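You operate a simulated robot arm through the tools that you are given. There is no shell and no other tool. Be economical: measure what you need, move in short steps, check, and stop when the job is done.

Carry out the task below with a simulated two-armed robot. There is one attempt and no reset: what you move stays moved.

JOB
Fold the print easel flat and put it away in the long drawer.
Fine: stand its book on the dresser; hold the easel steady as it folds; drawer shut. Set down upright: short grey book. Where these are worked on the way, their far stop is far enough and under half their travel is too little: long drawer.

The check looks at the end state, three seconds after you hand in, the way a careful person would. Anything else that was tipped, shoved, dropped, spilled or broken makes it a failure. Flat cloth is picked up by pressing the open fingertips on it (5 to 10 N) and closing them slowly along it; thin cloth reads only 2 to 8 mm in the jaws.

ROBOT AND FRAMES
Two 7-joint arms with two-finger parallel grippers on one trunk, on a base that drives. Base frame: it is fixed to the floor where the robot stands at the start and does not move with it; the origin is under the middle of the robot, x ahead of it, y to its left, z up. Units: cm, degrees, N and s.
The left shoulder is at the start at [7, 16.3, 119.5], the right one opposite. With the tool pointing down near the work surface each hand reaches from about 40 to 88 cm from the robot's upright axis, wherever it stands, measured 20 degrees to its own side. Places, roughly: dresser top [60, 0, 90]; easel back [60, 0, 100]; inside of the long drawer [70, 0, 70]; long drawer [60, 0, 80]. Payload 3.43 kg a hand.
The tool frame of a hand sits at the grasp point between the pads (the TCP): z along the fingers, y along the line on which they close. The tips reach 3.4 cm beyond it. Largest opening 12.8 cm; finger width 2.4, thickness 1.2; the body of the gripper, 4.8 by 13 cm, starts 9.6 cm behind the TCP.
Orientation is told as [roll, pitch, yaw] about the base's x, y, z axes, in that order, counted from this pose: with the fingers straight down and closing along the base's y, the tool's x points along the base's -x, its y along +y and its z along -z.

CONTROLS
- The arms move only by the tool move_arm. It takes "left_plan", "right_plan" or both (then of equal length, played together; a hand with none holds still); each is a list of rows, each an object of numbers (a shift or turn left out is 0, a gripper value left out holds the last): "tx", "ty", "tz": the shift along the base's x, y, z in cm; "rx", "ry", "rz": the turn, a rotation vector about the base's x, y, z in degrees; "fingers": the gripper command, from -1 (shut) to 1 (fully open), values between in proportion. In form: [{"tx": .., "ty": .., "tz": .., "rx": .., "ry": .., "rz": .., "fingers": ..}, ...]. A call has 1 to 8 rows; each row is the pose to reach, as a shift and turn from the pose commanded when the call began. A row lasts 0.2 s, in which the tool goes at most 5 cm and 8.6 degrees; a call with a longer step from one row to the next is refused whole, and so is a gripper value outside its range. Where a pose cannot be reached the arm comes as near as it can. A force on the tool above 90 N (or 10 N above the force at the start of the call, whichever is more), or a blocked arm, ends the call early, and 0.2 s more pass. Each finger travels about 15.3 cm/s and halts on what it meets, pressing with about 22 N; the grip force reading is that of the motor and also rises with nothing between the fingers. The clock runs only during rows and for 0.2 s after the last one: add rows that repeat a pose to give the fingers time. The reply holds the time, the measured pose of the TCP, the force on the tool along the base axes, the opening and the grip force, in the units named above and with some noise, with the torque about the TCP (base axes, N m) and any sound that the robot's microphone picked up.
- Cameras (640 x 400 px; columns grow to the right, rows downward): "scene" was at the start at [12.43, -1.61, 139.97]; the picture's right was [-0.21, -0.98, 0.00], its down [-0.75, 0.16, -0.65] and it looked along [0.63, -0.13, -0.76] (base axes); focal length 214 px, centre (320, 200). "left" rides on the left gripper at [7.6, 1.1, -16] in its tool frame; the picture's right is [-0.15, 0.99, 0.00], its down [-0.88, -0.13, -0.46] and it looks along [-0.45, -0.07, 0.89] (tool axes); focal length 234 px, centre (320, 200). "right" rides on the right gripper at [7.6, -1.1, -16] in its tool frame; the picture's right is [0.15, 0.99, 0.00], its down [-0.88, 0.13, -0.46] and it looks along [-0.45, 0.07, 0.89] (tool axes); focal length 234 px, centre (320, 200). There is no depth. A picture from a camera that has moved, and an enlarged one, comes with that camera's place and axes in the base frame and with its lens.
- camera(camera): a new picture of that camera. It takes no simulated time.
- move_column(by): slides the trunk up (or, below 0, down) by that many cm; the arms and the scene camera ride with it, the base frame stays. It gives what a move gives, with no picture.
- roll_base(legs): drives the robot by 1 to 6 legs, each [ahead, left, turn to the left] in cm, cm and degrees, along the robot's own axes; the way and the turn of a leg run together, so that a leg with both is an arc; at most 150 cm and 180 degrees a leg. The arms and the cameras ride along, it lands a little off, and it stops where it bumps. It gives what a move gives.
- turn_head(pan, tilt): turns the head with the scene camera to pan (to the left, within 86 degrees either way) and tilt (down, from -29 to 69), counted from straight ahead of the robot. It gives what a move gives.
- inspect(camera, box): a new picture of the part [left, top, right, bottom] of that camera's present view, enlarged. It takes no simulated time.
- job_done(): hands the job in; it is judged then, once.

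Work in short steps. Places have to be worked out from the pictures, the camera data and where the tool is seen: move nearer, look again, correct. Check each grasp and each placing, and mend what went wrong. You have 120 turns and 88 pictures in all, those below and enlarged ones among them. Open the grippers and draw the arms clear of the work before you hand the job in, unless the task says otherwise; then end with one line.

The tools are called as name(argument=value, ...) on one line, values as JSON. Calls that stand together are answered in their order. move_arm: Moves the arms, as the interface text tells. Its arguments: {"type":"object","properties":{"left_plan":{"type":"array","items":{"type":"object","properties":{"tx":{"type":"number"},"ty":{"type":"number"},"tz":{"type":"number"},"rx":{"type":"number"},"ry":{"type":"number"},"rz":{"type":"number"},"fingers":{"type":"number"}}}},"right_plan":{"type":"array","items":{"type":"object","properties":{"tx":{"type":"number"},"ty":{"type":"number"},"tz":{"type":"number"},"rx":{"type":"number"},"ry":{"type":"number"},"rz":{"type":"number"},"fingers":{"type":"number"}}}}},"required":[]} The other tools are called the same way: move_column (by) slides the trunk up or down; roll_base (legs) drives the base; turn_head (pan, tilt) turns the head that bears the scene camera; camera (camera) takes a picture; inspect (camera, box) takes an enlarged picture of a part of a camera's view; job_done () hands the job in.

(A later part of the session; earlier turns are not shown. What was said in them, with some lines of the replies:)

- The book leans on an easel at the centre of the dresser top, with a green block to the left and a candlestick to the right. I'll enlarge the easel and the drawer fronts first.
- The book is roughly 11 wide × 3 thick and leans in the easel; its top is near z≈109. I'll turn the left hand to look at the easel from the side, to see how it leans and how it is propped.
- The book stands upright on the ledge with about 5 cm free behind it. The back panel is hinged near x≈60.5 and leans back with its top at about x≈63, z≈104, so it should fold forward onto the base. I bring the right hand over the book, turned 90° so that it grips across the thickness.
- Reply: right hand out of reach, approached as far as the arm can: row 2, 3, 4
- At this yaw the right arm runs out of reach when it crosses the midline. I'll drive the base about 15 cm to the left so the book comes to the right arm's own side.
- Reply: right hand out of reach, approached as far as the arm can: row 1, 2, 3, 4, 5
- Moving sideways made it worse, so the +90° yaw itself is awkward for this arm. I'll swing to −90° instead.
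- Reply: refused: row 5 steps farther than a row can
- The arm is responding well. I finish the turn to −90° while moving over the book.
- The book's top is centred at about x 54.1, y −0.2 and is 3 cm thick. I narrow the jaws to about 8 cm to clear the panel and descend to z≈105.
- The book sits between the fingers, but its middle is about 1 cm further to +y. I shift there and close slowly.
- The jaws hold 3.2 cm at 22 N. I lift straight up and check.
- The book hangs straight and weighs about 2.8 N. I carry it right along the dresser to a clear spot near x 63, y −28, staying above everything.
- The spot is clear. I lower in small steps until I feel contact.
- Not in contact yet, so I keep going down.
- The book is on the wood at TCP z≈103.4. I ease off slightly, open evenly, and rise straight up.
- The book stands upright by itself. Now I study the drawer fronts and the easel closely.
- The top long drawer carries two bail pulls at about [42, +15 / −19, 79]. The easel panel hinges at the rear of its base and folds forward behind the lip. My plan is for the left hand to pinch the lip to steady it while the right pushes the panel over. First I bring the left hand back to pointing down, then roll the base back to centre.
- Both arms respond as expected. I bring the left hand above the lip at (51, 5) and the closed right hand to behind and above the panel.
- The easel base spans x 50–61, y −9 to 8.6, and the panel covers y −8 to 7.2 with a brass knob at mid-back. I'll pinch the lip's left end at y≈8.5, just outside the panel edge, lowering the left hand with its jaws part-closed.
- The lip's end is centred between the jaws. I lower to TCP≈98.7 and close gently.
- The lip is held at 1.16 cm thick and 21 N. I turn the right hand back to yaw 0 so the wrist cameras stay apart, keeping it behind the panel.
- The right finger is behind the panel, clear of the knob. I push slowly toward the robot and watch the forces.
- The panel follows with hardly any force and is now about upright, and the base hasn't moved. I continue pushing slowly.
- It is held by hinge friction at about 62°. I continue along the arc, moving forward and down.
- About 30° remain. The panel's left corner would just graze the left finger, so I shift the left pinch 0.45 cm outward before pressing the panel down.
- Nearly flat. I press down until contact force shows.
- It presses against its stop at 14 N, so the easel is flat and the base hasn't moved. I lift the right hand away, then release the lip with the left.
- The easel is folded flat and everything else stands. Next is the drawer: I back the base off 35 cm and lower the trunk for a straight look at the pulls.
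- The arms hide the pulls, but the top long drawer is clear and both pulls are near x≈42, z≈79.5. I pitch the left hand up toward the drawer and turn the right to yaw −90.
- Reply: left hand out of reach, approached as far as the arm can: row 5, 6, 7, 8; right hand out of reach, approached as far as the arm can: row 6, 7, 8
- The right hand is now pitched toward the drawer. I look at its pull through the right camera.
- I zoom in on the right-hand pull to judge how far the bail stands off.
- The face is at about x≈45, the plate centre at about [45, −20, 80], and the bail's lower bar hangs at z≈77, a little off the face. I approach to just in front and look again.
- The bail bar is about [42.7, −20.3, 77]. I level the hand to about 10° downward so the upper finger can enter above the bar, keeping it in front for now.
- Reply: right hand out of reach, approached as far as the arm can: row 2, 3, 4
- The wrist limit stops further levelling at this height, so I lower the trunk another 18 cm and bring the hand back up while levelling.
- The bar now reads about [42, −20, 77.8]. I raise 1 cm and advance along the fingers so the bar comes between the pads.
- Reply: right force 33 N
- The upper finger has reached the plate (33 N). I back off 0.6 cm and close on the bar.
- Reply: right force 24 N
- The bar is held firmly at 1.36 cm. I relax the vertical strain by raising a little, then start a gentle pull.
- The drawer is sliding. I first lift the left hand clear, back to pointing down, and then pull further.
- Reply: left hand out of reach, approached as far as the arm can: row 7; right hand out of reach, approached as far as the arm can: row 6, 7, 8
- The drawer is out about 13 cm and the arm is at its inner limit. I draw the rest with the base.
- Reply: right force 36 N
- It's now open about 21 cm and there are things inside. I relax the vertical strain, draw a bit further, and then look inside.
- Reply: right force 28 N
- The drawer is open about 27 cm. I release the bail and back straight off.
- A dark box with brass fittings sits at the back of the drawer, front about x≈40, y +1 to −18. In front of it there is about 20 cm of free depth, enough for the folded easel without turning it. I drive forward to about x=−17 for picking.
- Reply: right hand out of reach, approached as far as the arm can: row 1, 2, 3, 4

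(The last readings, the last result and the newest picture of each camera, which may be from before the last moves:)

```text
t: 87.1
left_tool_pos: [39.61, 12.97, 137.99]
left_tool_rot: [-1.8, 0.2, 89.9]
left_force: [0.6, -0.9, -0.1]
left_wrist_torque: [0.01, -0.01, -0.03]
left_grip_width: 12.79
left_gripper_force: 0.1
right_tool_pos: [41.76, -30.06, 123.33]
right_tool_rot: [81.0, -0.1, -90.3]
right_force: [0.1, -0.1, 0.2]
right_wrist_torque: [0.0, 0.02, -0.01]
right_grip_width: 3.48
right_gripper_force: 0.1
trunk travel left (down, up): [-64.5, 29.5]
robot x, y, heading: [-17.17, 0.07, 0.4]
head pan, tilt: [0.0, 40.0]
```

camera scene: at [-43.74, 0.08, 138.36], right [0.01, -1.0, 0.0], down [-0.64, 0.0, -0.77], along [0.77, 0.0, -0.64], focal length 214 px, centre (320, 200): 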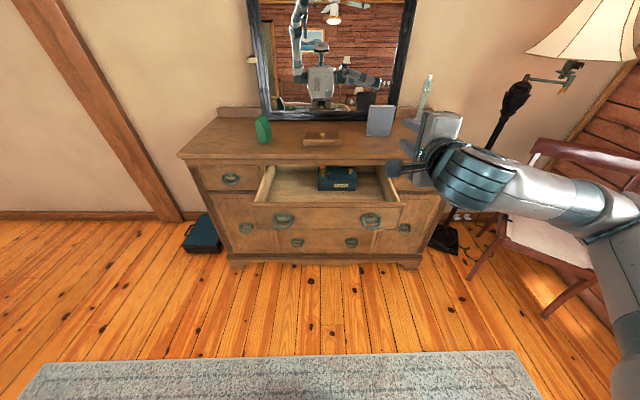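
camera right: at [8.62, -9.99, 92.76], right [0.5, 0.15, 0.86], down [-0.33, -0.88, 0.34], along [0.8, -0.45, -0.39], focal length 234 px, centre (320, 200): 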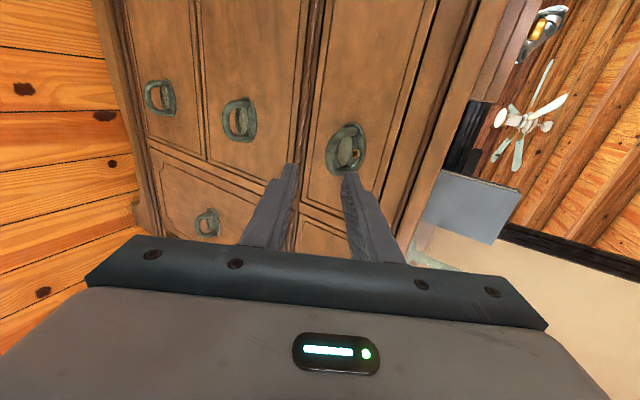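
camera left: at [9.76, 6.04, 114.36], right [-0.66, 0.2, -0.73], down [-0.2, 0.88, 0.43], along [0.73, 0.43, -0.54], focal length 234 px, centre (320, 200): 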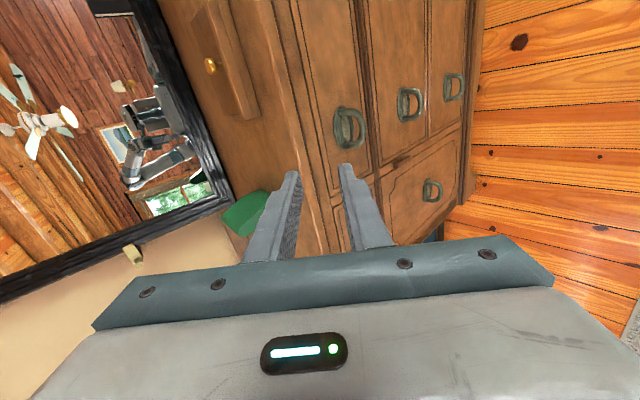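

Now I bring the left hand over the easel centre and level it.

move_arm(left_plan=[{"tx": 2, "ty": -2, "tz": -2, "ry": 0.9}, {"tx": 4, "ty": -4, "tz": -4, "ry": 1.9}, {"tx": 6.5, "ty": -6, "tz": -6, "ry": 1.9}, {"tx": 9, "ty": -8, "tz": -8.5, "ry": 1.9}, {"tx": 11.5, "ty": -10, "tz": -11, "ry": 1.9}, {"tx": 14, "ty": -12, "tz": -14, "ry": 1.9}, {"tx": 15.7, "ty": -13.3, "tz": -17, "ry": 1.9}, {"tx": 15.7, "ty": -13.3, "tz": -20, "ry": 1.9}])

camera(camera="left")

camera(camera="scene")

```text
t: 88.9
left_tool_pos: [55.13, -0.25, 118.09]
left_tool_rot: [0.2, 0.2, 90.1]
left_force: [-0.3, 0.8, 0.6]
left_wrist_torque: [-0.04, 0.02, -0.02]
left_grip_width: 12.79
left_gripper_force: 0.0
right_tool_pos: [41.87, -29.84, 123.17]
right_tool_rot: [80.8, -0.2, -90.3]
right_force: [-0.1, -0.3, -0.2]
right_wrist_torque: [0.03, 0.01, -0.02]
right_grip_width: 3.53
right_gripper_force: 0.1
trunk travel left (down, up): [-64.5, 29.5]
robot x, y, heading: [-17.55, 0.12, 0.0]
head pan, tilt: [0.0, 40.0]
```

```text
33 pictures are left
camera left: at [54.27, -7.61, 134.09], right [-0.99, 0.15, 0.0], down [0.13, 0.88, 0.45], along [0.06, 0.45, -0.89], focal length 234 px, centre (320, 200)
```

left: 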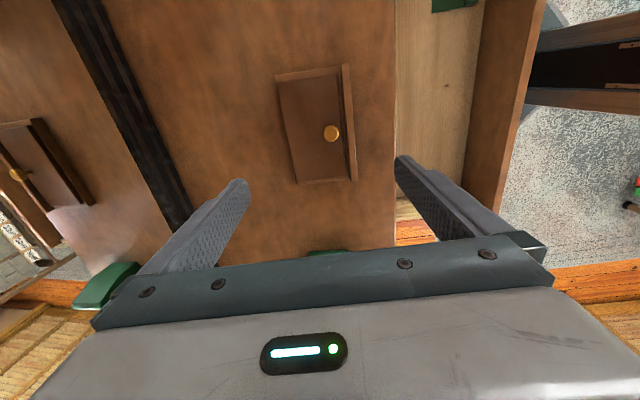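

```text
32 pictures are left
camera scene: at [-3.87, 0.41, 138.35], right [0.0, -1.0, 0.0], down [-0.64, 0.0, -0.77], along [0.77, 0.0, -0.64], focal length 214 px, centre (320, 200)
```

scene: 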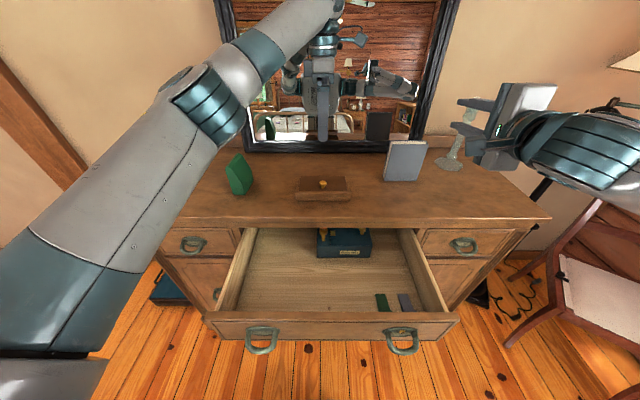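

The easel is centred under the hand (x 50–60.3, y ±9). Small items also lie at the drawer's right front, so I'll put the easel on the left (x≈29.5, y≈9). I descend with open jaws to TCP≈97.6.

move_arm(left_plan=[{"tz": -4}, {"tz": -8}, {"tz": -12}, {"tz": -15}, {"tz": -17}, {"tz": -19}, {"tz": -20.4}, {"tz": -20.4}])

camera(camera="left")

inspect(camera="scene", box=[240, 120, 400, 220])

```text
t: 90.7
left_tool_pos: [55.25, -0.47, 97.63]
left_tool_rot: [0.1, 0.2, 89.9]
left_force: [-0.2, -0.5, -0.1]
left_wrist_torque: [-0.02, 0.02, -0.01]
left_grip_width: 12.81
left_gripper_force: 0.0
right_tool_pos: [41.84, -30.1, 123.35]
right_tool_rot: [81.0, 0.0, -90.5]
right_force: [0.1, 0.6, 0.1]
right_wrist_torque: [0.02, -0.04, 0.01]
right_grip_width: 3.52
right_gripper_force: 0.1
trunk travel left (down, up): [-64.5, 29.5]
robot x, y, heading: [-17.6, -0.12, 0.2]
head pan, tilt: [0.0, 40.0]
```

```text
31 pictures are left
camera left: at [54.14, -7.8, 113.75], right [-0.99, 0.15, 0.0], down [0.13, 0.88, 0.45], along [0.07, 0.45, -0.89], focal length 234 px, centre (320, 200)
```

left: 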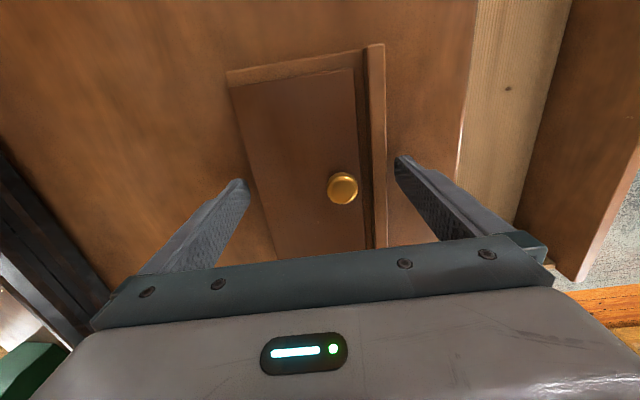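

```text
4.00 times, centred on (320, 170) of scene
camera zoom: at [-4.01, 0.21, 138.36], right [0.0, -1.0, 0.0], down [-0.64, 0.0, -0.77], along [0.77, 0.0, -0.64], focal length 858 px, centre (320, 320)
```

zoom: 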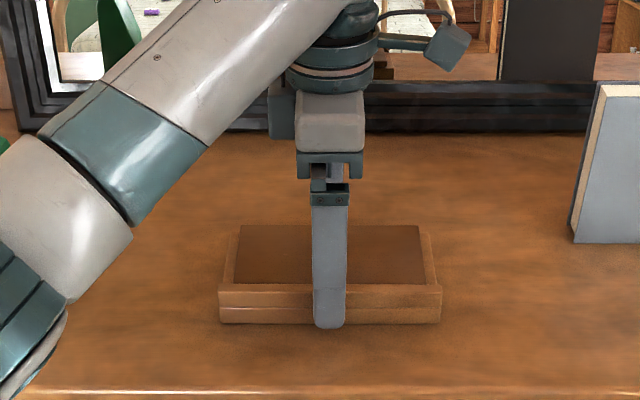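

The fingers straddle the easel centrally. I lower another 0.5 cm and close gradually.

move_arm(left_plan=[{"tz": -0.3}, {"tz": -0.5}, {"tz": -0.5, "fingers": 0.85}, {"tz": -0.5, "fingers": 0.75}, {"tz": -0.5, "fingers": 0.65}, {"tz": -0.5, "fingers": 0.5}, {"tz": -0.5, "fingers": 0.3}, {"tz": -0.5, "fingers": 0.3}])

```text
t: 92.5
left_tool_pos: [55.31, -0.36, 97.18]
left_tool_rot: [0.2, 0.2, 89.9]
left_force: [-0.7, -0.7, 0.8]
left_wrist_torque: [-0.06, 0.0, -0.15]
left_grip_width: 10.99
left_gripper_force: 21.8
right_tool_pos: [41.73, -30.22, 123.29]
right_tool_rot: [80.8, -0.1, -90.4]
right_force: [0.8, -0.6, 0.6]
right_wrist_torque: [0.07, 0.02, -0.02]
right_grip_width: 3.52
right_gripper_force: 0.0
trunk travel left (down, up): [-64.5, 29.5]
robot x, y, heading: [-17.5, -0.2, 0.3]
head pan, tilt: [0.0, 40.0]
```

The jaws grip at 10.99 cm and 22 N. I lift gently and check.

move_arm(left_plan=[{"tz": 0.8}, {"tz": 2}, {"tz": 4}, {"tz": 7}, {"tz": 10}, {"tz": 10}])

camera(camera="left")

camera(camera="scene")

```text
t: 93.9
left_tool_pos: [55.42, -0.29, 107.25]
left_tool_rot: [0.2, 0.2, 89.8]
left_force: [0.2, 0.7, -2.4]
left_wrist_torque: [-0.02, 0.01, 0.0]
left_grip_width: 11.0
left_gripper_force: 21.6
right_tool_pos: [41.81, -30.05, 123.19]
right_tool_rot: [80.8, -0.2, -90.5]
right_force: [0.0, 0.2, -0.3]
right_wrist_torque: [0.0, 0.0, 0.02]
right_grip_width: 3.52
right_gripper_force: 0.0
trunk travel left (down, up): [-64.5, 29.5]
robot x, y, heading: [-17.09, 0.37, 0.3]
head pan, tilt: [0.0, 40.0]
```

```text
29 pictures are left
camera left: at [54.38, -7.78, 123.29], right [-0.99, 0.15, 0.0], down [0.13, 0.88, 0.45], along [0.06, 0.45, -0.89], focal length 234 px, centre (320, 200)
```

left: 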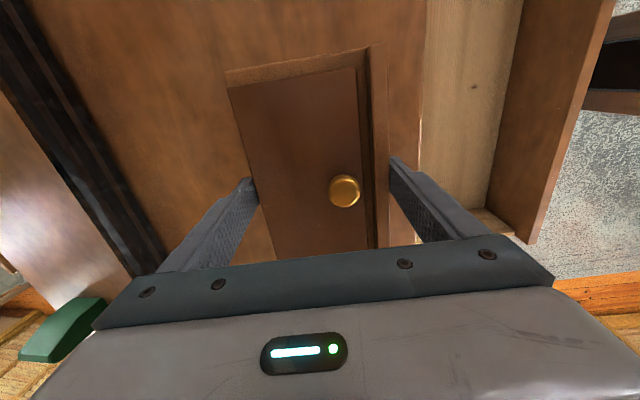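

```text
28 pictures are left
camera scene: at [-3.9, 0.23, 138.34], right [0.0, -1.0, 0.0], down [-0.64, 0.0, -0.77], along [0.77, 0.0, -0.64], focal length 214 px, centre (320, 200)
```

scene: 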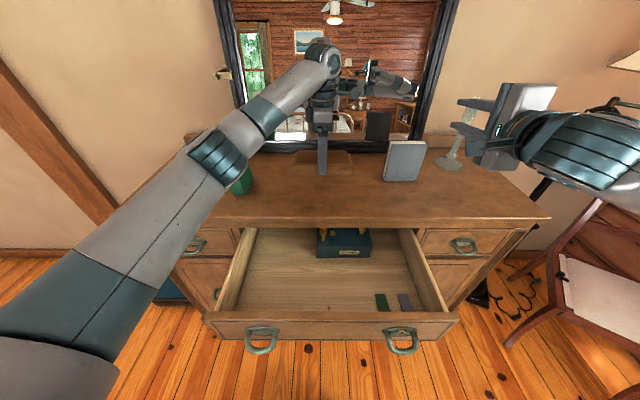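

The easel hangs level and weighs about 2.4 N. I roll the base back 14 cm with it, staying high over the dresser edge, then shift to above the drawer's left part.

roll_base(legs=[[-14, 0, 0]])

move_arm(left_plan=[{"tx": -2, "ty": 1.5}, {"tx": -4, "ty": 3}, {"tx": -6, "ty": 4.5}, {"tx": -8, "ty": 6}, {"tx": -10, "ty": 7.5}, {"tx": -12, "ty": 9.2}, {"tx": -12, "ty": 9.2}])

camera(camera="scene")

camera(camera="left")

```text
t: 95.3
left_tool_pos: [41.39, -0.22, 107.28]
left_tool_rot: [0.1, 0.2, 90.1]
left_force: [-0.7, 0.3, -2.7]
left_wrist_torque: [-0.01, 0.01, 0.02]
left_grip_width: 10.99
left_gripper_force: 21.3
right_tool_pos: [27.98, -30.07, 123.18]
right_tool_rot: [80.7, -0.2, -90.2]
right_force: [-0.1, -0.9, 0.6]
right_wrist_torque: [0.0, 0.0, 0.01]
right_grip_width: 3.51
right_gripper_force: 0.0
trunk travel left (down, up): [-64.5, 29.5]
robot x, y, heading: [-31.19, 0.17, 0.2]
head pan, tilt: [0.0, 40.0]
```

```text
t: 96.9
left_tool_pos: [29.49, 8.89, 107.28]
left_tool_rot: [0.2, 0.3, 90.1]
left_force: [1.5, -0.2, -3.3]
left_wrist_torque: [0.02, -0.01, 0.02]
left_grip_width: 10.98
left_gripper_force: 22.7
right_tool_pos: [27.92, -30.17, 123.14]
right_tool_rot: [80.8, -0.1, -90.2]
right_force: [0.6, 0.4, -0.1]
right_wrist_torque: [-0.01, -0.01, 0.02]
right_grip_width: 3.49
right_gripper_force: 0.1
trunk travel left (down, up): [-64.5, 29.5]
robot x, y, heading: [-31.46, 0.27, 0.2]
head pan, tilt: [0.0, 40.0]
```

```text
27 pictures are left
camera scene: at [-17.84, 0.11, 138.34], right [0.01, -1.0, 0.0], down [-0.64, 0.0, -0.77], along [0.77, 0.0, -0.64], focal length 214 px, centre (320, 200)
```

scene: 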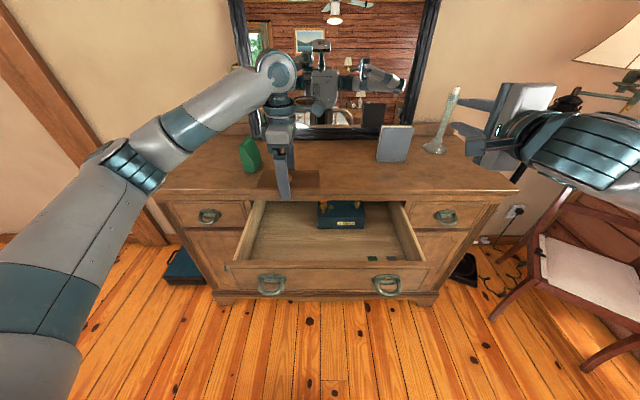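

```text
26 pictures are left
camera left: at [28.48, 1.39, 123.38], right [-0.99, 0.15, 0.0], down [0.13, 0.88, 0.45], along [0.06, 0.45, -0.89], focal length 234 px, centre (320, 200)
```

left: 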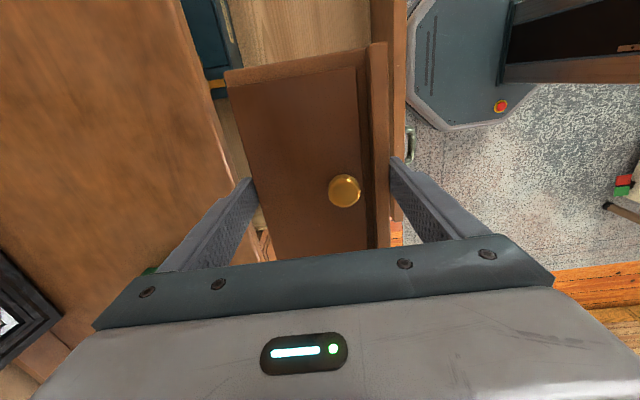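

The easel hangs over the drawer. I nudge it to x 30.5, y 11.5 for even clearances, then lower with the trunk.

move_arm(left_plan=[{"tx": 0.5, "ty": 1.3}, {"tx": 1, "ty": 2.6}, {"tx": 1, "ty": 2.6}])

move_column(by=-18)

camera(camera="scene")

camera(camera="left")

```text
t: 97.7
left_tool_pos: [30.42, 11.62, 107.16]
left_tool_rot: [0.3, 0.2, 90.1]
left_force: [-0.3, 0.2, -2.2]
left_wrist_torque: [-0.01, -0.01, -0.02]
left_grip_width: 10.99
left_gripper_force: 22.4
right_tool_pos: [28.02, -30.04, 123.17]
right_tool_rot: [80.8, 0.0, -90.2]
right_force: [-0.7, 0.1, 0.9]
right_wrist_torque: [0.04, 0.0, -0.02]
right_grip_width: 3.53
right_gripper_force: 0.0
trunk travel left (down, up): [-64.5, 29.5]
robot x, y, heading: [-31.44, 0.22, 0.3]
head pan, tilt: [0.0, 40.0]
```

```text
t: 99.7
left_tool_pos: [30.33, 11.57, 89.35]
left_tool_rot: [0.1, 0.3, 90.1]
left_force: [-0.3, 0.0, -2.6]
left_wrist_torque: [0.02, 0.02, 0.04]
left_grip_width: 10.99
left_gripper_force: 21.8
right_tool_pos: [27.81, -29.97, 105.22]
right_tool_rot: [81.0, -0.1, -90.2]
right_force: [0.9, -0.2, -0.9]
right_wrist_torque: [0.0, 0.01, 0.03]
right_grip_width: 3.55
right_gripper_force: 0.2
trunk travel left (down, up): [-46.5, 47.5]
robot x, y, heading: [-31.19, 0.32, 0.2]
head pan, tilt: [0.0, 40.0]
```

```text
25 pictures are left
camera scene: at [-17.91, 0.2, 120.36], right [0.01, -1.0, 0.0], down [-0.64, 0.0, -0.77], along [0.77, 0.0, -0.64], focal length 214 px, centre (320, 200)
```

scene: 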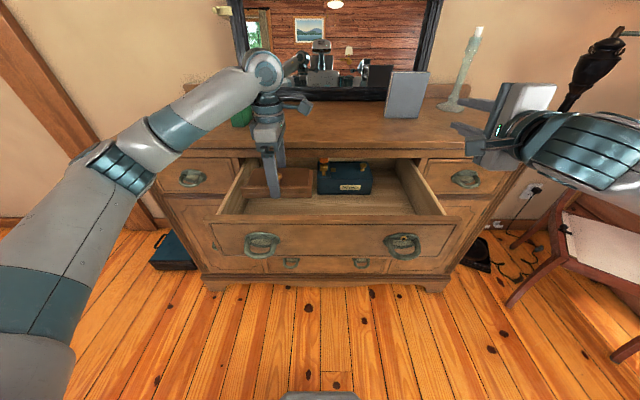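

```text
24 pictures are left
camera left: at [29.38, 4.17, 105.37], right [-0.99, 0.14, 0.0], down [0.13, 0.88, 0.45], along [0.06, 0.45, -0.89], focal length 234 px, centre (320, 200)
```

left: 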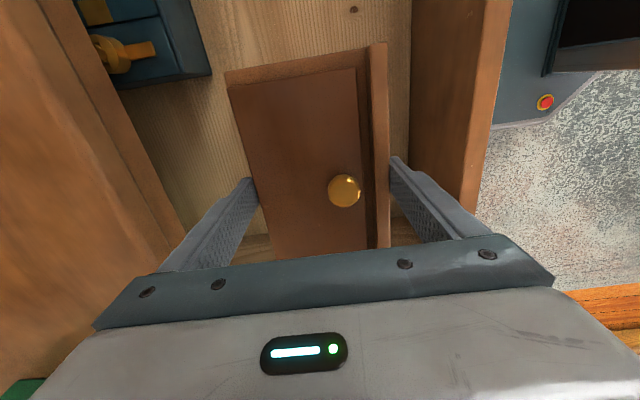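

All clearances look good. I lower 10 cm more with the trunk, then feel for the drawer floor with the arm.

move_column(by=-10)

move_arm(left_plan=[{"tz": -0.5}, {"tz": -1}, {"tz": -1.5}, {"tz": -1.5}])

```text
t: 101.0
left_tool_pos: [30.31, 11.62, 79.28]
left_tool_rot: [0.2, 0.2, 90.1]
left_force: [0.2, -0.1, -3.2]
left_wrist_torque: [0.02, 0.0, -0.01]
left_grip_width: 10.99
left_gripper_force: 22.2
right_tool_pos: [27.92, -30.05, 95.37]
right_tool_rot: [81.0, -0.1, -90.1]
right_force: [-0.2, -0.2, 1.0]
right_wrist_torque: [-0.04, -0.03, -0.01]
right_grip_width: 3.52
right_gripper_force: 0.0
trunk travel left (down, up): [-36.5, 57.5]
robot x, y, heading: [-31.41, 0.15, 0.4]
head pan, tilt: [0.0, 40.0]
```

```text
t: 102.0
left_tool_pos: [30.38, 11.7, 77.63]
left_tool_rot: [0.2, 0.2, 90.1]
left_force: [0.7, -0.1, -3.0]
left_wrist_torque: [0.01, -0.03, 0.01]
left_grip_width: 10.99
left_gripper_force: 22.2
right_tool_pos: [27.87, -30.14, 95.25]
right_tool_rot: [81.0, 0.0, -90.2]
right_force: [0.6, -0.5, 0.1]
right_wrist_torque: [0.01, 0.01, -0.01]
right_grip_width: 3.51
right_gripper_force: 0.1
trunk travel left (down, up): [-36.5, 57.5]
robot x, y, heading: [-31.35, 0.2, 0.3]
head pan, tilt: [0.0, 40.0]
```

No contact yet, so I continue down in small steps.

move_arm(left_plan=[{"tz": -0.3}, {"tz": -0.6}, {"tz": -0.9}, {"tz": -0.9}])

camera(camera="left")

```text
t: 103.0
left_tool_pos: [30.41, 11.7, 76.78]
left_tool_rot: [0.0, 0.2, 90.1]
left_force: [0.8, 0.1, -2.7]
left_wrist_torque: [-0.03, -0.01, 0.05]
left_grip_width: 11.0
left_gripper_force: 21.7
right_tool_pos: [27.97, -30.04, 95.29]
right_tool_rot: [80.9, -0.1, -90.3]
right_force: [0.1, 0.2, -0.5]
right_wrist_torque: [0.05, 0.01, -0.01]
right_grip_width: 3.5
right_gripper_force: 0.0
trunk travel left (down, up): [-36.5, 57.5]
robot x, y, heading: [-31.28, 0.16, 0.5]
head pan, tilt: [0.0, 40.0]
```

```text
23 pictures are left
camera left: at [29.44, 4.19, 92.93], right [-0.99, 0.14, 0.0], down [0.13, 0.88, 0.45], along [0.06, 0.45, -0.89], focal length 234 px, centre (320, 200)
```

left: 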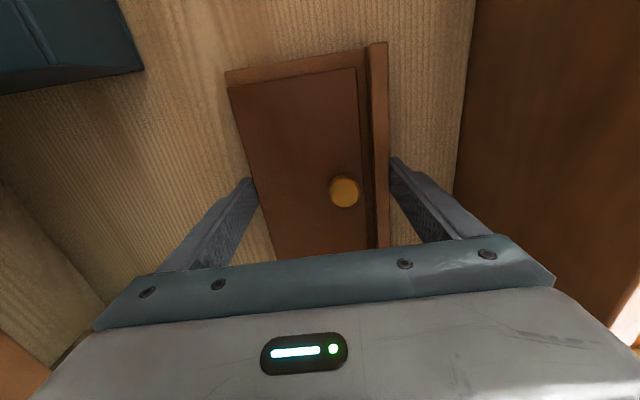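

Still free, with good space all round. I continue.

move_arm(left_plan=[{"tz": -0.3}, {"tz": -0.6}, {"tz": -0.9}, {"tz": -1.2}, {"tz": -1.2}])

```text
t: 104.2
left_tool_pos: [30.26, 11.65, 75.84]
left_tool_rot: [-0.1, 0.3, 90.1]
left_force: [4.3, 1.4, 24.2]
left_wrist_torque: [-0.02, 0.52, -0.06]
left_grip_width: 10.99
left_gripper_force: 22.1
right_tool_pos: [27.77, -30.01, 95.29]
right_tool_rot: [81.0, -0.2, -90.1]
right_force: [0.2, 0.6, -0.5]
right_wrist_torque: [0.0, 0.02, 0.02]
right_grip_width: 3.54
right_gripper_force: 0.1
trunk travel left (down, up): [-36.5, 57.5]
robot x, y, heading: [-31.02, 0.03, 0.3]
head pan, tilt: [0.0, 40.0]
```

The easel is on the drawer floor. I ease off, open fully, and lift straight out.

move_arm(left_plan=[{"tz": 0.25}, {"tz": 0.25, "fingers": 0.75}, {"tz": 0.25, "fingers": 0.9}, {"tz": 0.25, "fingers": 1}, {"tz": 0.25, "fingers": 1}, {"tz": 1.5}, {"tz": 4}, {"tz": 7}])

move_column(by=22)

camera(camera="left")

camera(camera="scene")

```text
t: 106.0
left_tool_pos: [30.5, 11.68, 82.83]
left_tool_rot: [0.1, 0.2, 90.1]
left_force: [0.3, -0.5, -0.4]
left_wrist_torque: [0.03, -0.01, 0.01]
left_grip_width: 12.81
left_gripper_force: 0.1
right_tool_pos: [27.83, -30.05, 95.18]
right_tool_rot: [80.8, -0.1, -90.1]
right_force: [-1.2, 0.2, -0.7]
right_wrist_torque: [-0.02, 0.01, 0.01]
right_grip_width: 3.51
right_gripper_force: 0.1
trunk travel left (down, up): [-36.5, 57.5]
robot x, y, heading: [-31.19, 0.42, 0.3]
head pan, tilt: [0.0, 40.0]
```

```text
t: 108.3
left_tool_pos: [30.51, 11.63, 104.76]
left_tool_rot: [0.1, 0.2, 90.2]
left_force: [-0.7, 0.3, -0.4]
left_wrist_torque: [-0.03, 0.01, -0.01]
left_grip_width: 12.79
left_gripper_force: 0.1
right_tool_pos: [27.93, -29.98, 117.36]
right_tool_rot: [80.9, -0.1, -90.1]
right_force: [0.5, 0.3, -0.3]
right_wrist_torque: [0.0, 0.01, 0.0]
right_grip_width: 3.52
right_gripper_force: 0.1
trunk travel left (down, up): [-58.5, 35.5]
robot x, y, heading: [-31.05, -0.22, 0.3]
head pan, tilt: [0.0, 40.0]
```

```text
22 pictures are left
camera left: at [29.55, 4.22, 120.78], right [-0.99, 0.14, 0.0], down [0.13, 0.88, 0.45], along [0.06, 0.45, -0.89], focal length 234 px, centre (320, 200)
```

left: 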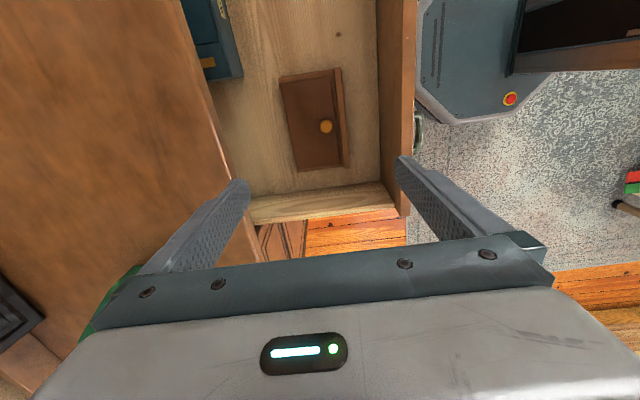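

```text
21 pictures are left
camera scene: at [-17.9, 0.19, 132.35], right [0.01, -1.0, 0.0], down [-0.64, 0.0, -0.77], along [0.77, 0.0, -0.64], focal length 214 px, centre (320, 200)
```

scene: 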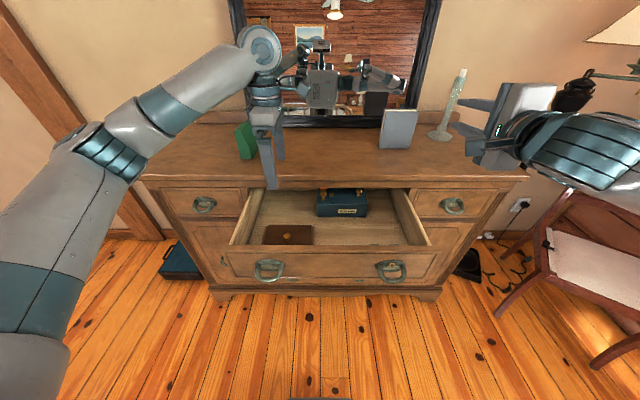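

The folded easel lies flat in the drawer, clear of the other contents. To close it I'll push on the front's centre with the closed right hand. First I back off and park the left hand high.

roll_base(legs=[[-26, 0, 0]])

move_arm(left_plan=[{"tz": 4, "ty": 2}, {"tz": 8, "ty": 4}, {"tz": 12, "ty": 6}, {"tz": 16, "ty": 8}, {"tz": 20, "ty": 10}, {"tz": 24, "ty": 12}, {"tz": 28, "ty": 13}, {"tz": 28, "ty": 13}], right_plan=[{"ty": 3.5, "fingers": -1}, {"ty": 7}, {"ty": 10.5}, {"ty": 14}, {"ty": 17.5}, {"ty": 21}, {"ty": 24.5}, {"ty": 27}])

move_column(by=-37)

camera(camera="scene")

```text
t: 110.2
left_tool_pos: [4.4, 11.85, 104.72]
left_tool_rot: [0.1, 0.1, 90.4]
left_force: [0.0, 0.0, 0.0]
left_wrist_torque: [-0.02, 0.02, 0.0]
left_grip_width: 12.82
left_gripper_force: 0.0
right_tool_pos: [2.11, -29.97, 117.25]
right_tool_rot: [80.9, -0.1, -90.0]
right_force: [-0.1, -0.3, -0.1]
right_wrist_torque: [0.02, 0.03, 0.01]
right_grip_width: 3.54
right_gripper_force: 0.1
trunk travel left (down, up): [-58.5, 35.5]
robot x, y, heading: [-57.08, 0.06, 0.8]
head pan, tilt: [0.0, 40.0]
```

```text
t: 112.0
left_tool_pos: [4.47, 25.18, 132.67]
left_tool_rot: [0.2, 0.3, 90.5]
left_force: [-0.3, 0.4, -0.7]
left_wrist_torque: [-0.03, 0.05, -0.01]
left_grip_width: 12.8
left_gripper_force: 0.1
right_tool_pos: [1.95, -2.65, 117.27]
right_tool_rot: [80.8, -0.3, -89.9]
right_force: [-0.4, 0.8, -0.8]
right_wrist_torque: [0.0, -0.02, -0.01]
right_grip_width: 0.0
right_gripper_force: 21.7
right hand out of reach, approached as far as the arm can: row 1, 2
trunk travel left (down, up): [-58.5, 35.5]
robot x, y, heading: [-57.24, -0.22, 0.5]
head pan, tilt: [0.0, 40.0]
```

```text
t: 115.6
left_tool_pos: [4.41, 24.79, 95.78]
left_tool_rot: [0.2, 0.2, 90.3]
left_force: [0.7, -0.2, -0.5]
left_wrist_torque: [-0.03, 0.02, 0.01]
left_grip_width: 12.8
left_gripper_force: 0.1
right_tool_pos: [1.81, -2.89, 80.29]
right_tool_rot: [80.9, -0.1, -89.9]
right_force: [-0.1, -0.1, -0.2]
right_wrist_torque: [-0.01, 0.0, 0.0]
right_grip_width: 0.0
right_gripper_force: 21.4
trunk travel left (down, up): [-21.5, 72.5]
robot x, y, heading: [-57.27, 0.3, 0.8]
head pan, tilt: [0.0, 40.0]
```

```text
20 pictures are left
camera scene: at [-43.95, 0.06, 95.36], right [0.01, -1.0, 0.0], down [-0.64, -0.01, -0.77], along [0.77, 0.01, -0.64], focal length 214 px, centre (320, 200)
```

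scene: 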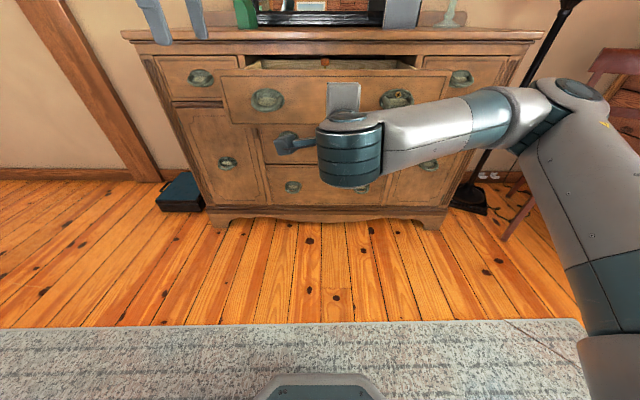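

The right hand points at the middle of the drawer front. I raise the left hand more so it clears the dresser top, then roll forward to push the drawer in gently.

move_arm(left_plan=[{"tz": 4}, {"tz": 8}, {"tz": 12}, {"tz": 16}, {"tz": 20}, {"tz": 22}, {"tz": 22}])

roll_base(legs=[[16, 0, 0]])

camera(camera="scene")

```text
t: 117.2
left_tool_pos: [-1.75, 24.3, 104.15]
left_tool_rot: [0.0, 0.2, 90.4]
left_force: [-0.1, -0.7, -0.5]
left_wrist_torque: [-0.01, -0.01, -0.03]
left_grip_width: 12.78
left_gripper_force: 0.0
left hand out of reach, approached as far as the arm can: row 2, 3, 4, 5, 6, 7
right_tool_pos: [1.95, -2.9, 80.29]
right_tool_rot: [80.8, -0.1, -89.8]
right_force: [0.0, 0.2, -0.2]
right_wrist_torque: [0.01, 0.01, 0.01]
right_grip_width: 0.0
right_gripper_force: 22.5
trunk travel left (down, up): [-21.5, 72.5]
robot x, y, heading: [-57.55, -0.21, 0.6]
head pan, tilt: [0.0, 40.0]
```

```text
t: 118.6
left_tool_pos: [14.07, 24.2, 104.22]
left_tool_rot: [0.0, 0.2, 90.2]
left_force: [1.0, 0.9, 0.5]
left_wrist_torque: [-0.01, 0.04, -0.02]
left_grip_width: 12.81
left_gripper_force: 0.1
right_tool_pos: [17.82, -2.89, 80.16]
right_tool_rot: [80.7, -0.2, -90.1]
right_force: [0.0, 0.4, -0.6]
right_wrist_torque: [0.01, -0.01, 0.01]
right_grip_width: 0.0
right_gripper_force: 21.9
trunk travel left (down, up): [-21.5, 72.5]
robot x, y, heading: [-41.1, 0.2, 0.4]
head pan, tilt: [0.0, 40.0]
```

```text
19 pictures are left
camera scene: at [-28.03, 0.17, 95.33], right [0.01, -1.0, 0.0], down [-0.64, -0.01, -0.77], along [0.77, 0.01, -0.64], focal length 214 px, centre (320, 200)
```

scene: 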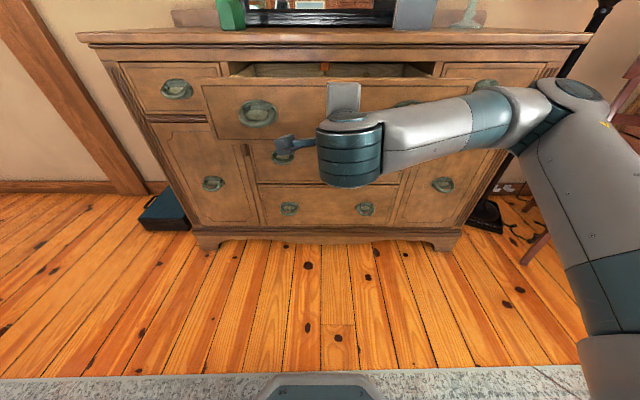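

The drawer is moving in. I roll 18 cm further and then finish with the arm.

roll_base(legs=[[18, 0, 0]])

camera(camera="scene")

```text
t: 120.1
left_tool_pos: [32.17, 24.43, 103.93]
left_tool_rot: [0.0, 0.2, 90.4]
left_force: [1.2, -1.7, 0.6]
left_wrist_torque: [0.0, 0.0, 0.0]
left_grip_width: 12.8
left_gripper_force: 0.1
right_tool_pos: [35.71, -2.73, 80.18]
right_tool_rot: [80.8, -0.1, -90.0]
right_force: [0.6, 0.4, -1.0]
right_wrist_torque: [0.0, 0.02, -0.03]
right_grip_width: 0.04
right_gripper_force: 21.5
trunk travel left (down, up): [-21.5, 72.5]
robot x, y, heading: [-23.72, 0.01, 0.5]
head pan, tilt: [0.0, 40.0]
```

```text
18 pictures are left
camera scene: at [-10.07, 0.35, 95.34], right [0.01, -1.0, 0.0], down [-0.64, -0.01, -0.77], along [0.77, 0.01, -0.64], focal length 214 px, centre (320, 200)
```

scene: 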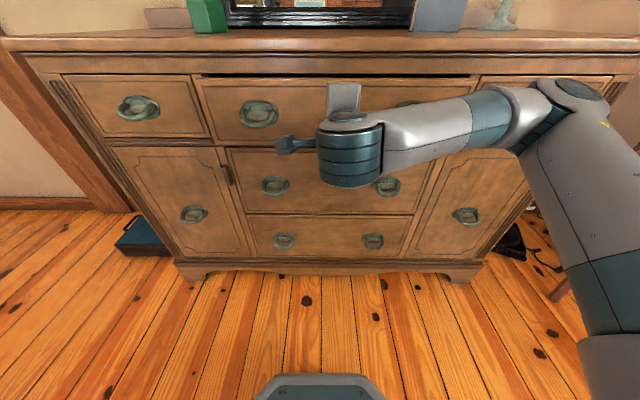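

Almost shut: about 4 cm remain. I push the rest with the arm until the force rises.

move_arm(right_plan=[{"tx": 1}, {"tx": 2}, {"tx": 3}, {"tx": 4}, {"tx": 4.6}, {"tx": 5.2}, {"tx": 5.7}, {"tx": 5.7}])

inspect(camera="scene", box=[180, 30, 500, 180])

```text
t: 121.9
left_tool_pos: [31.47, 24.1, 104.39]
left_tool_rot: [-0.2, 0.1, 90.1]
left_force: [0.2, -0.1, 0.9]
left_wrist_torque: [0.0, -0.01, 0.01]
left_grip_width: 12.82
left_gripper_force: 0.1
right_tool_pos: [40.51, -2.74, 80.32]
right_tool_rot: [80.8, -0.4, -89.5]
right_force: [-32.5, -6.4, 1.4]
right_wrist_torque: [0.06, -0.2, -0.4]
right_grip_width: 0.03
right_gripper_force: 21.9
trunk travel left (down, up): [-21.5, 72.5]
robot x, y, heading: [-24.01, 0.35, 0.3]
head pan, tilt: [0.0, 40.0]
stopped in row 8 (right hand): the force on the tool passed its limit (the readings are from after the stop); the commanded pose is now the measured one
```

```text
2.00 times, centred on (340, 105) of scene
camera zoom: at [-10.69, 0.19, 95.44], right [0.01, -1.0, 0.0], down [-0.64, 0.0, -0.77], along [0.77, 0.01, -0.64], focal length 429 px, centre (280, 390)
```

zoom: 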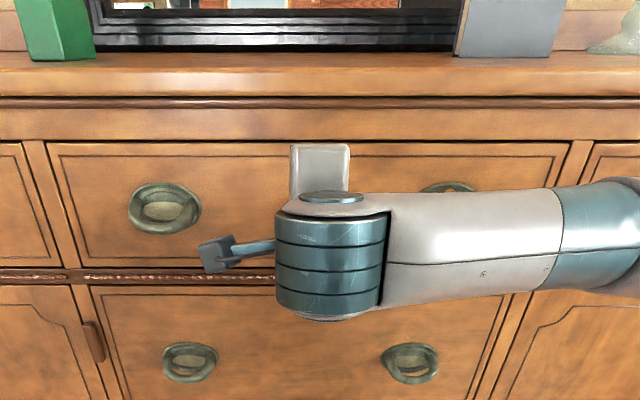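

It reached the stop and the front looks flush. I back away, raise the trunk, and check the final state.

roll_base(legs=[[-35, 0, 0]])

move_column(by=40)

move_arm(right_plan=[{"ty": -4, "fingers": 0.5}, {"ty": -8}, {"ty": -12}, {"ty": -16}, {"ty": -20}, {"ty": -24}, {"ty": -24, "fingers": 0.5}])

camera(camera="scene")

inspect(camera="scene", box=[160, 80, 480, 280])

```text
t: 124.1
left_tool_pos: [-2.97, 24.02, 104.17]
left_tool_rot: [0.0, 0.2, 90.3]
left_force: [0.2, 0.1, 0.1]
left_wrist_torque: [0.0, -0.05, 0.04]
left_grip_width: 12.81
left_gripper_force: 0.1
right_tool_pos: [6.19, -2.72, 79.97]
right_tool_rot: [80.4, -0.4, -89.6]
right_force: [-0.4, 0.3, -0.1]
right_wrist_torque: [-0.02, 0.0, 0.01]
right_grip_width: 0.02
right_gripper_force: 22.4
trunk travel left (down, up): [-21.5, 72.5]
robot x, y, heading: [-58.22, -0.3, 0.5]
head pan, tilt: [0.0, 40.0]
```

```text
t: 128.0
left_tool_pos: [-2.88, 24.09, 144.24]
left_tool_rot: [0.0, 0.2, 90.4]
left_force: [0.1, 0.2, -0.7]
left_wrist_torque: [-0.03, 0.02, -0.03]
left_grip_width: 12.79
left_gripper_force: 0.1
right_tool_pos: [6.24, -2.81, 119.89]
right_tool_rot: [80.4, -0.4, -89.6]
right_force: [-0.4, -0.2, 0.3]
right_wrist_torque: [-0.01, 0.0, 0.0]
right_grip_width: 0.01
right_gripper_force: 21.4
trunk travel left (down, up): [-61.5, 32.5]
robot x, y, heading: [-58.2, 0.3, 0.3]
head pan, tilt: [0.0, 40.0]
```

```text
t: 129.6
left_tool_pos: [-2.84, 24.25, 144.07]
left_tool_rot: [0.0, 0.4, 90.2]
left_force: [0.2, 0.5, 0.5]
left_wrist_torque: [-0.04, 0.0, 0.04]
left_grip_width: 12.81
left_gripper_force: 0.1
right_tool_pos: [6.4, -26.89, 119.84]
right_tool_rot: [80.4, -0.4, -89.6]
right_force: [-0.6, 0.6, 0.4]
right_wrist_torque: [0.01, -0.02, 0.02]
right_grip_width: 9.6
right_gripper_force: 0.2
trunk travel left (down, up): [-61.5, 32.5]
robot x, y, heading: [-58.34, -0.07, 0.8]
head pan, tilt: [0.0, 40.0]
```

```text
16 pictures are left
camera scene: at [-45.01, 0.12, 135.35], right [0.01, -1.0, 0.0], down [-0.64, -0.01, -0.77], along [0.77, 0.01, -0.64], focal length 214 px, centre (320, 200)
```

scene: 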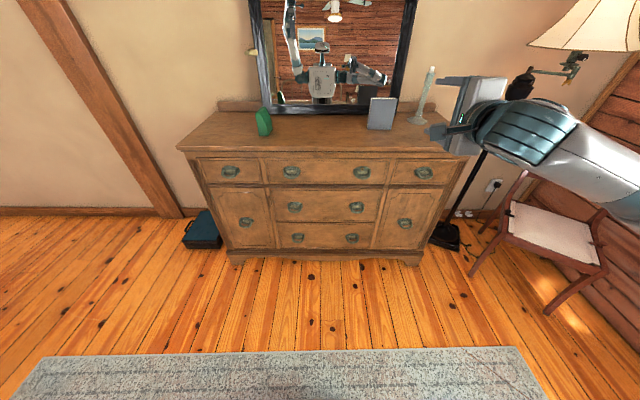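

```text
2.00 times, centred on (320, 180) of scene
camera zoom: at [-45.01, 0.12, 135.35], right [0.01, -1.0, 0.0], down [-0.64, -0.01, -0.77], along [0.77, 0.01, -0.64], focal length 429 px, centre (320, 240)
```

zoom: 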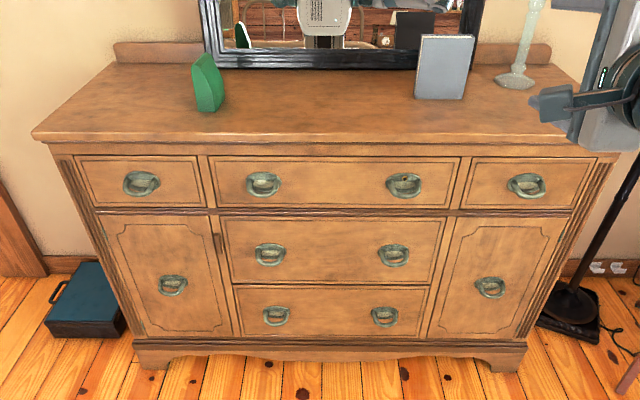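

The drawer is flush, the book stands upright on the dresser, nothing else was disturbed, and both hands are open and clear. I hand the job in.

job_done()

```text
The job is handed in.
```

The easel is folded flat and lying in the shut long drawer, and the grey book stands upright on the dresser; the check's verdict hasn't come back.
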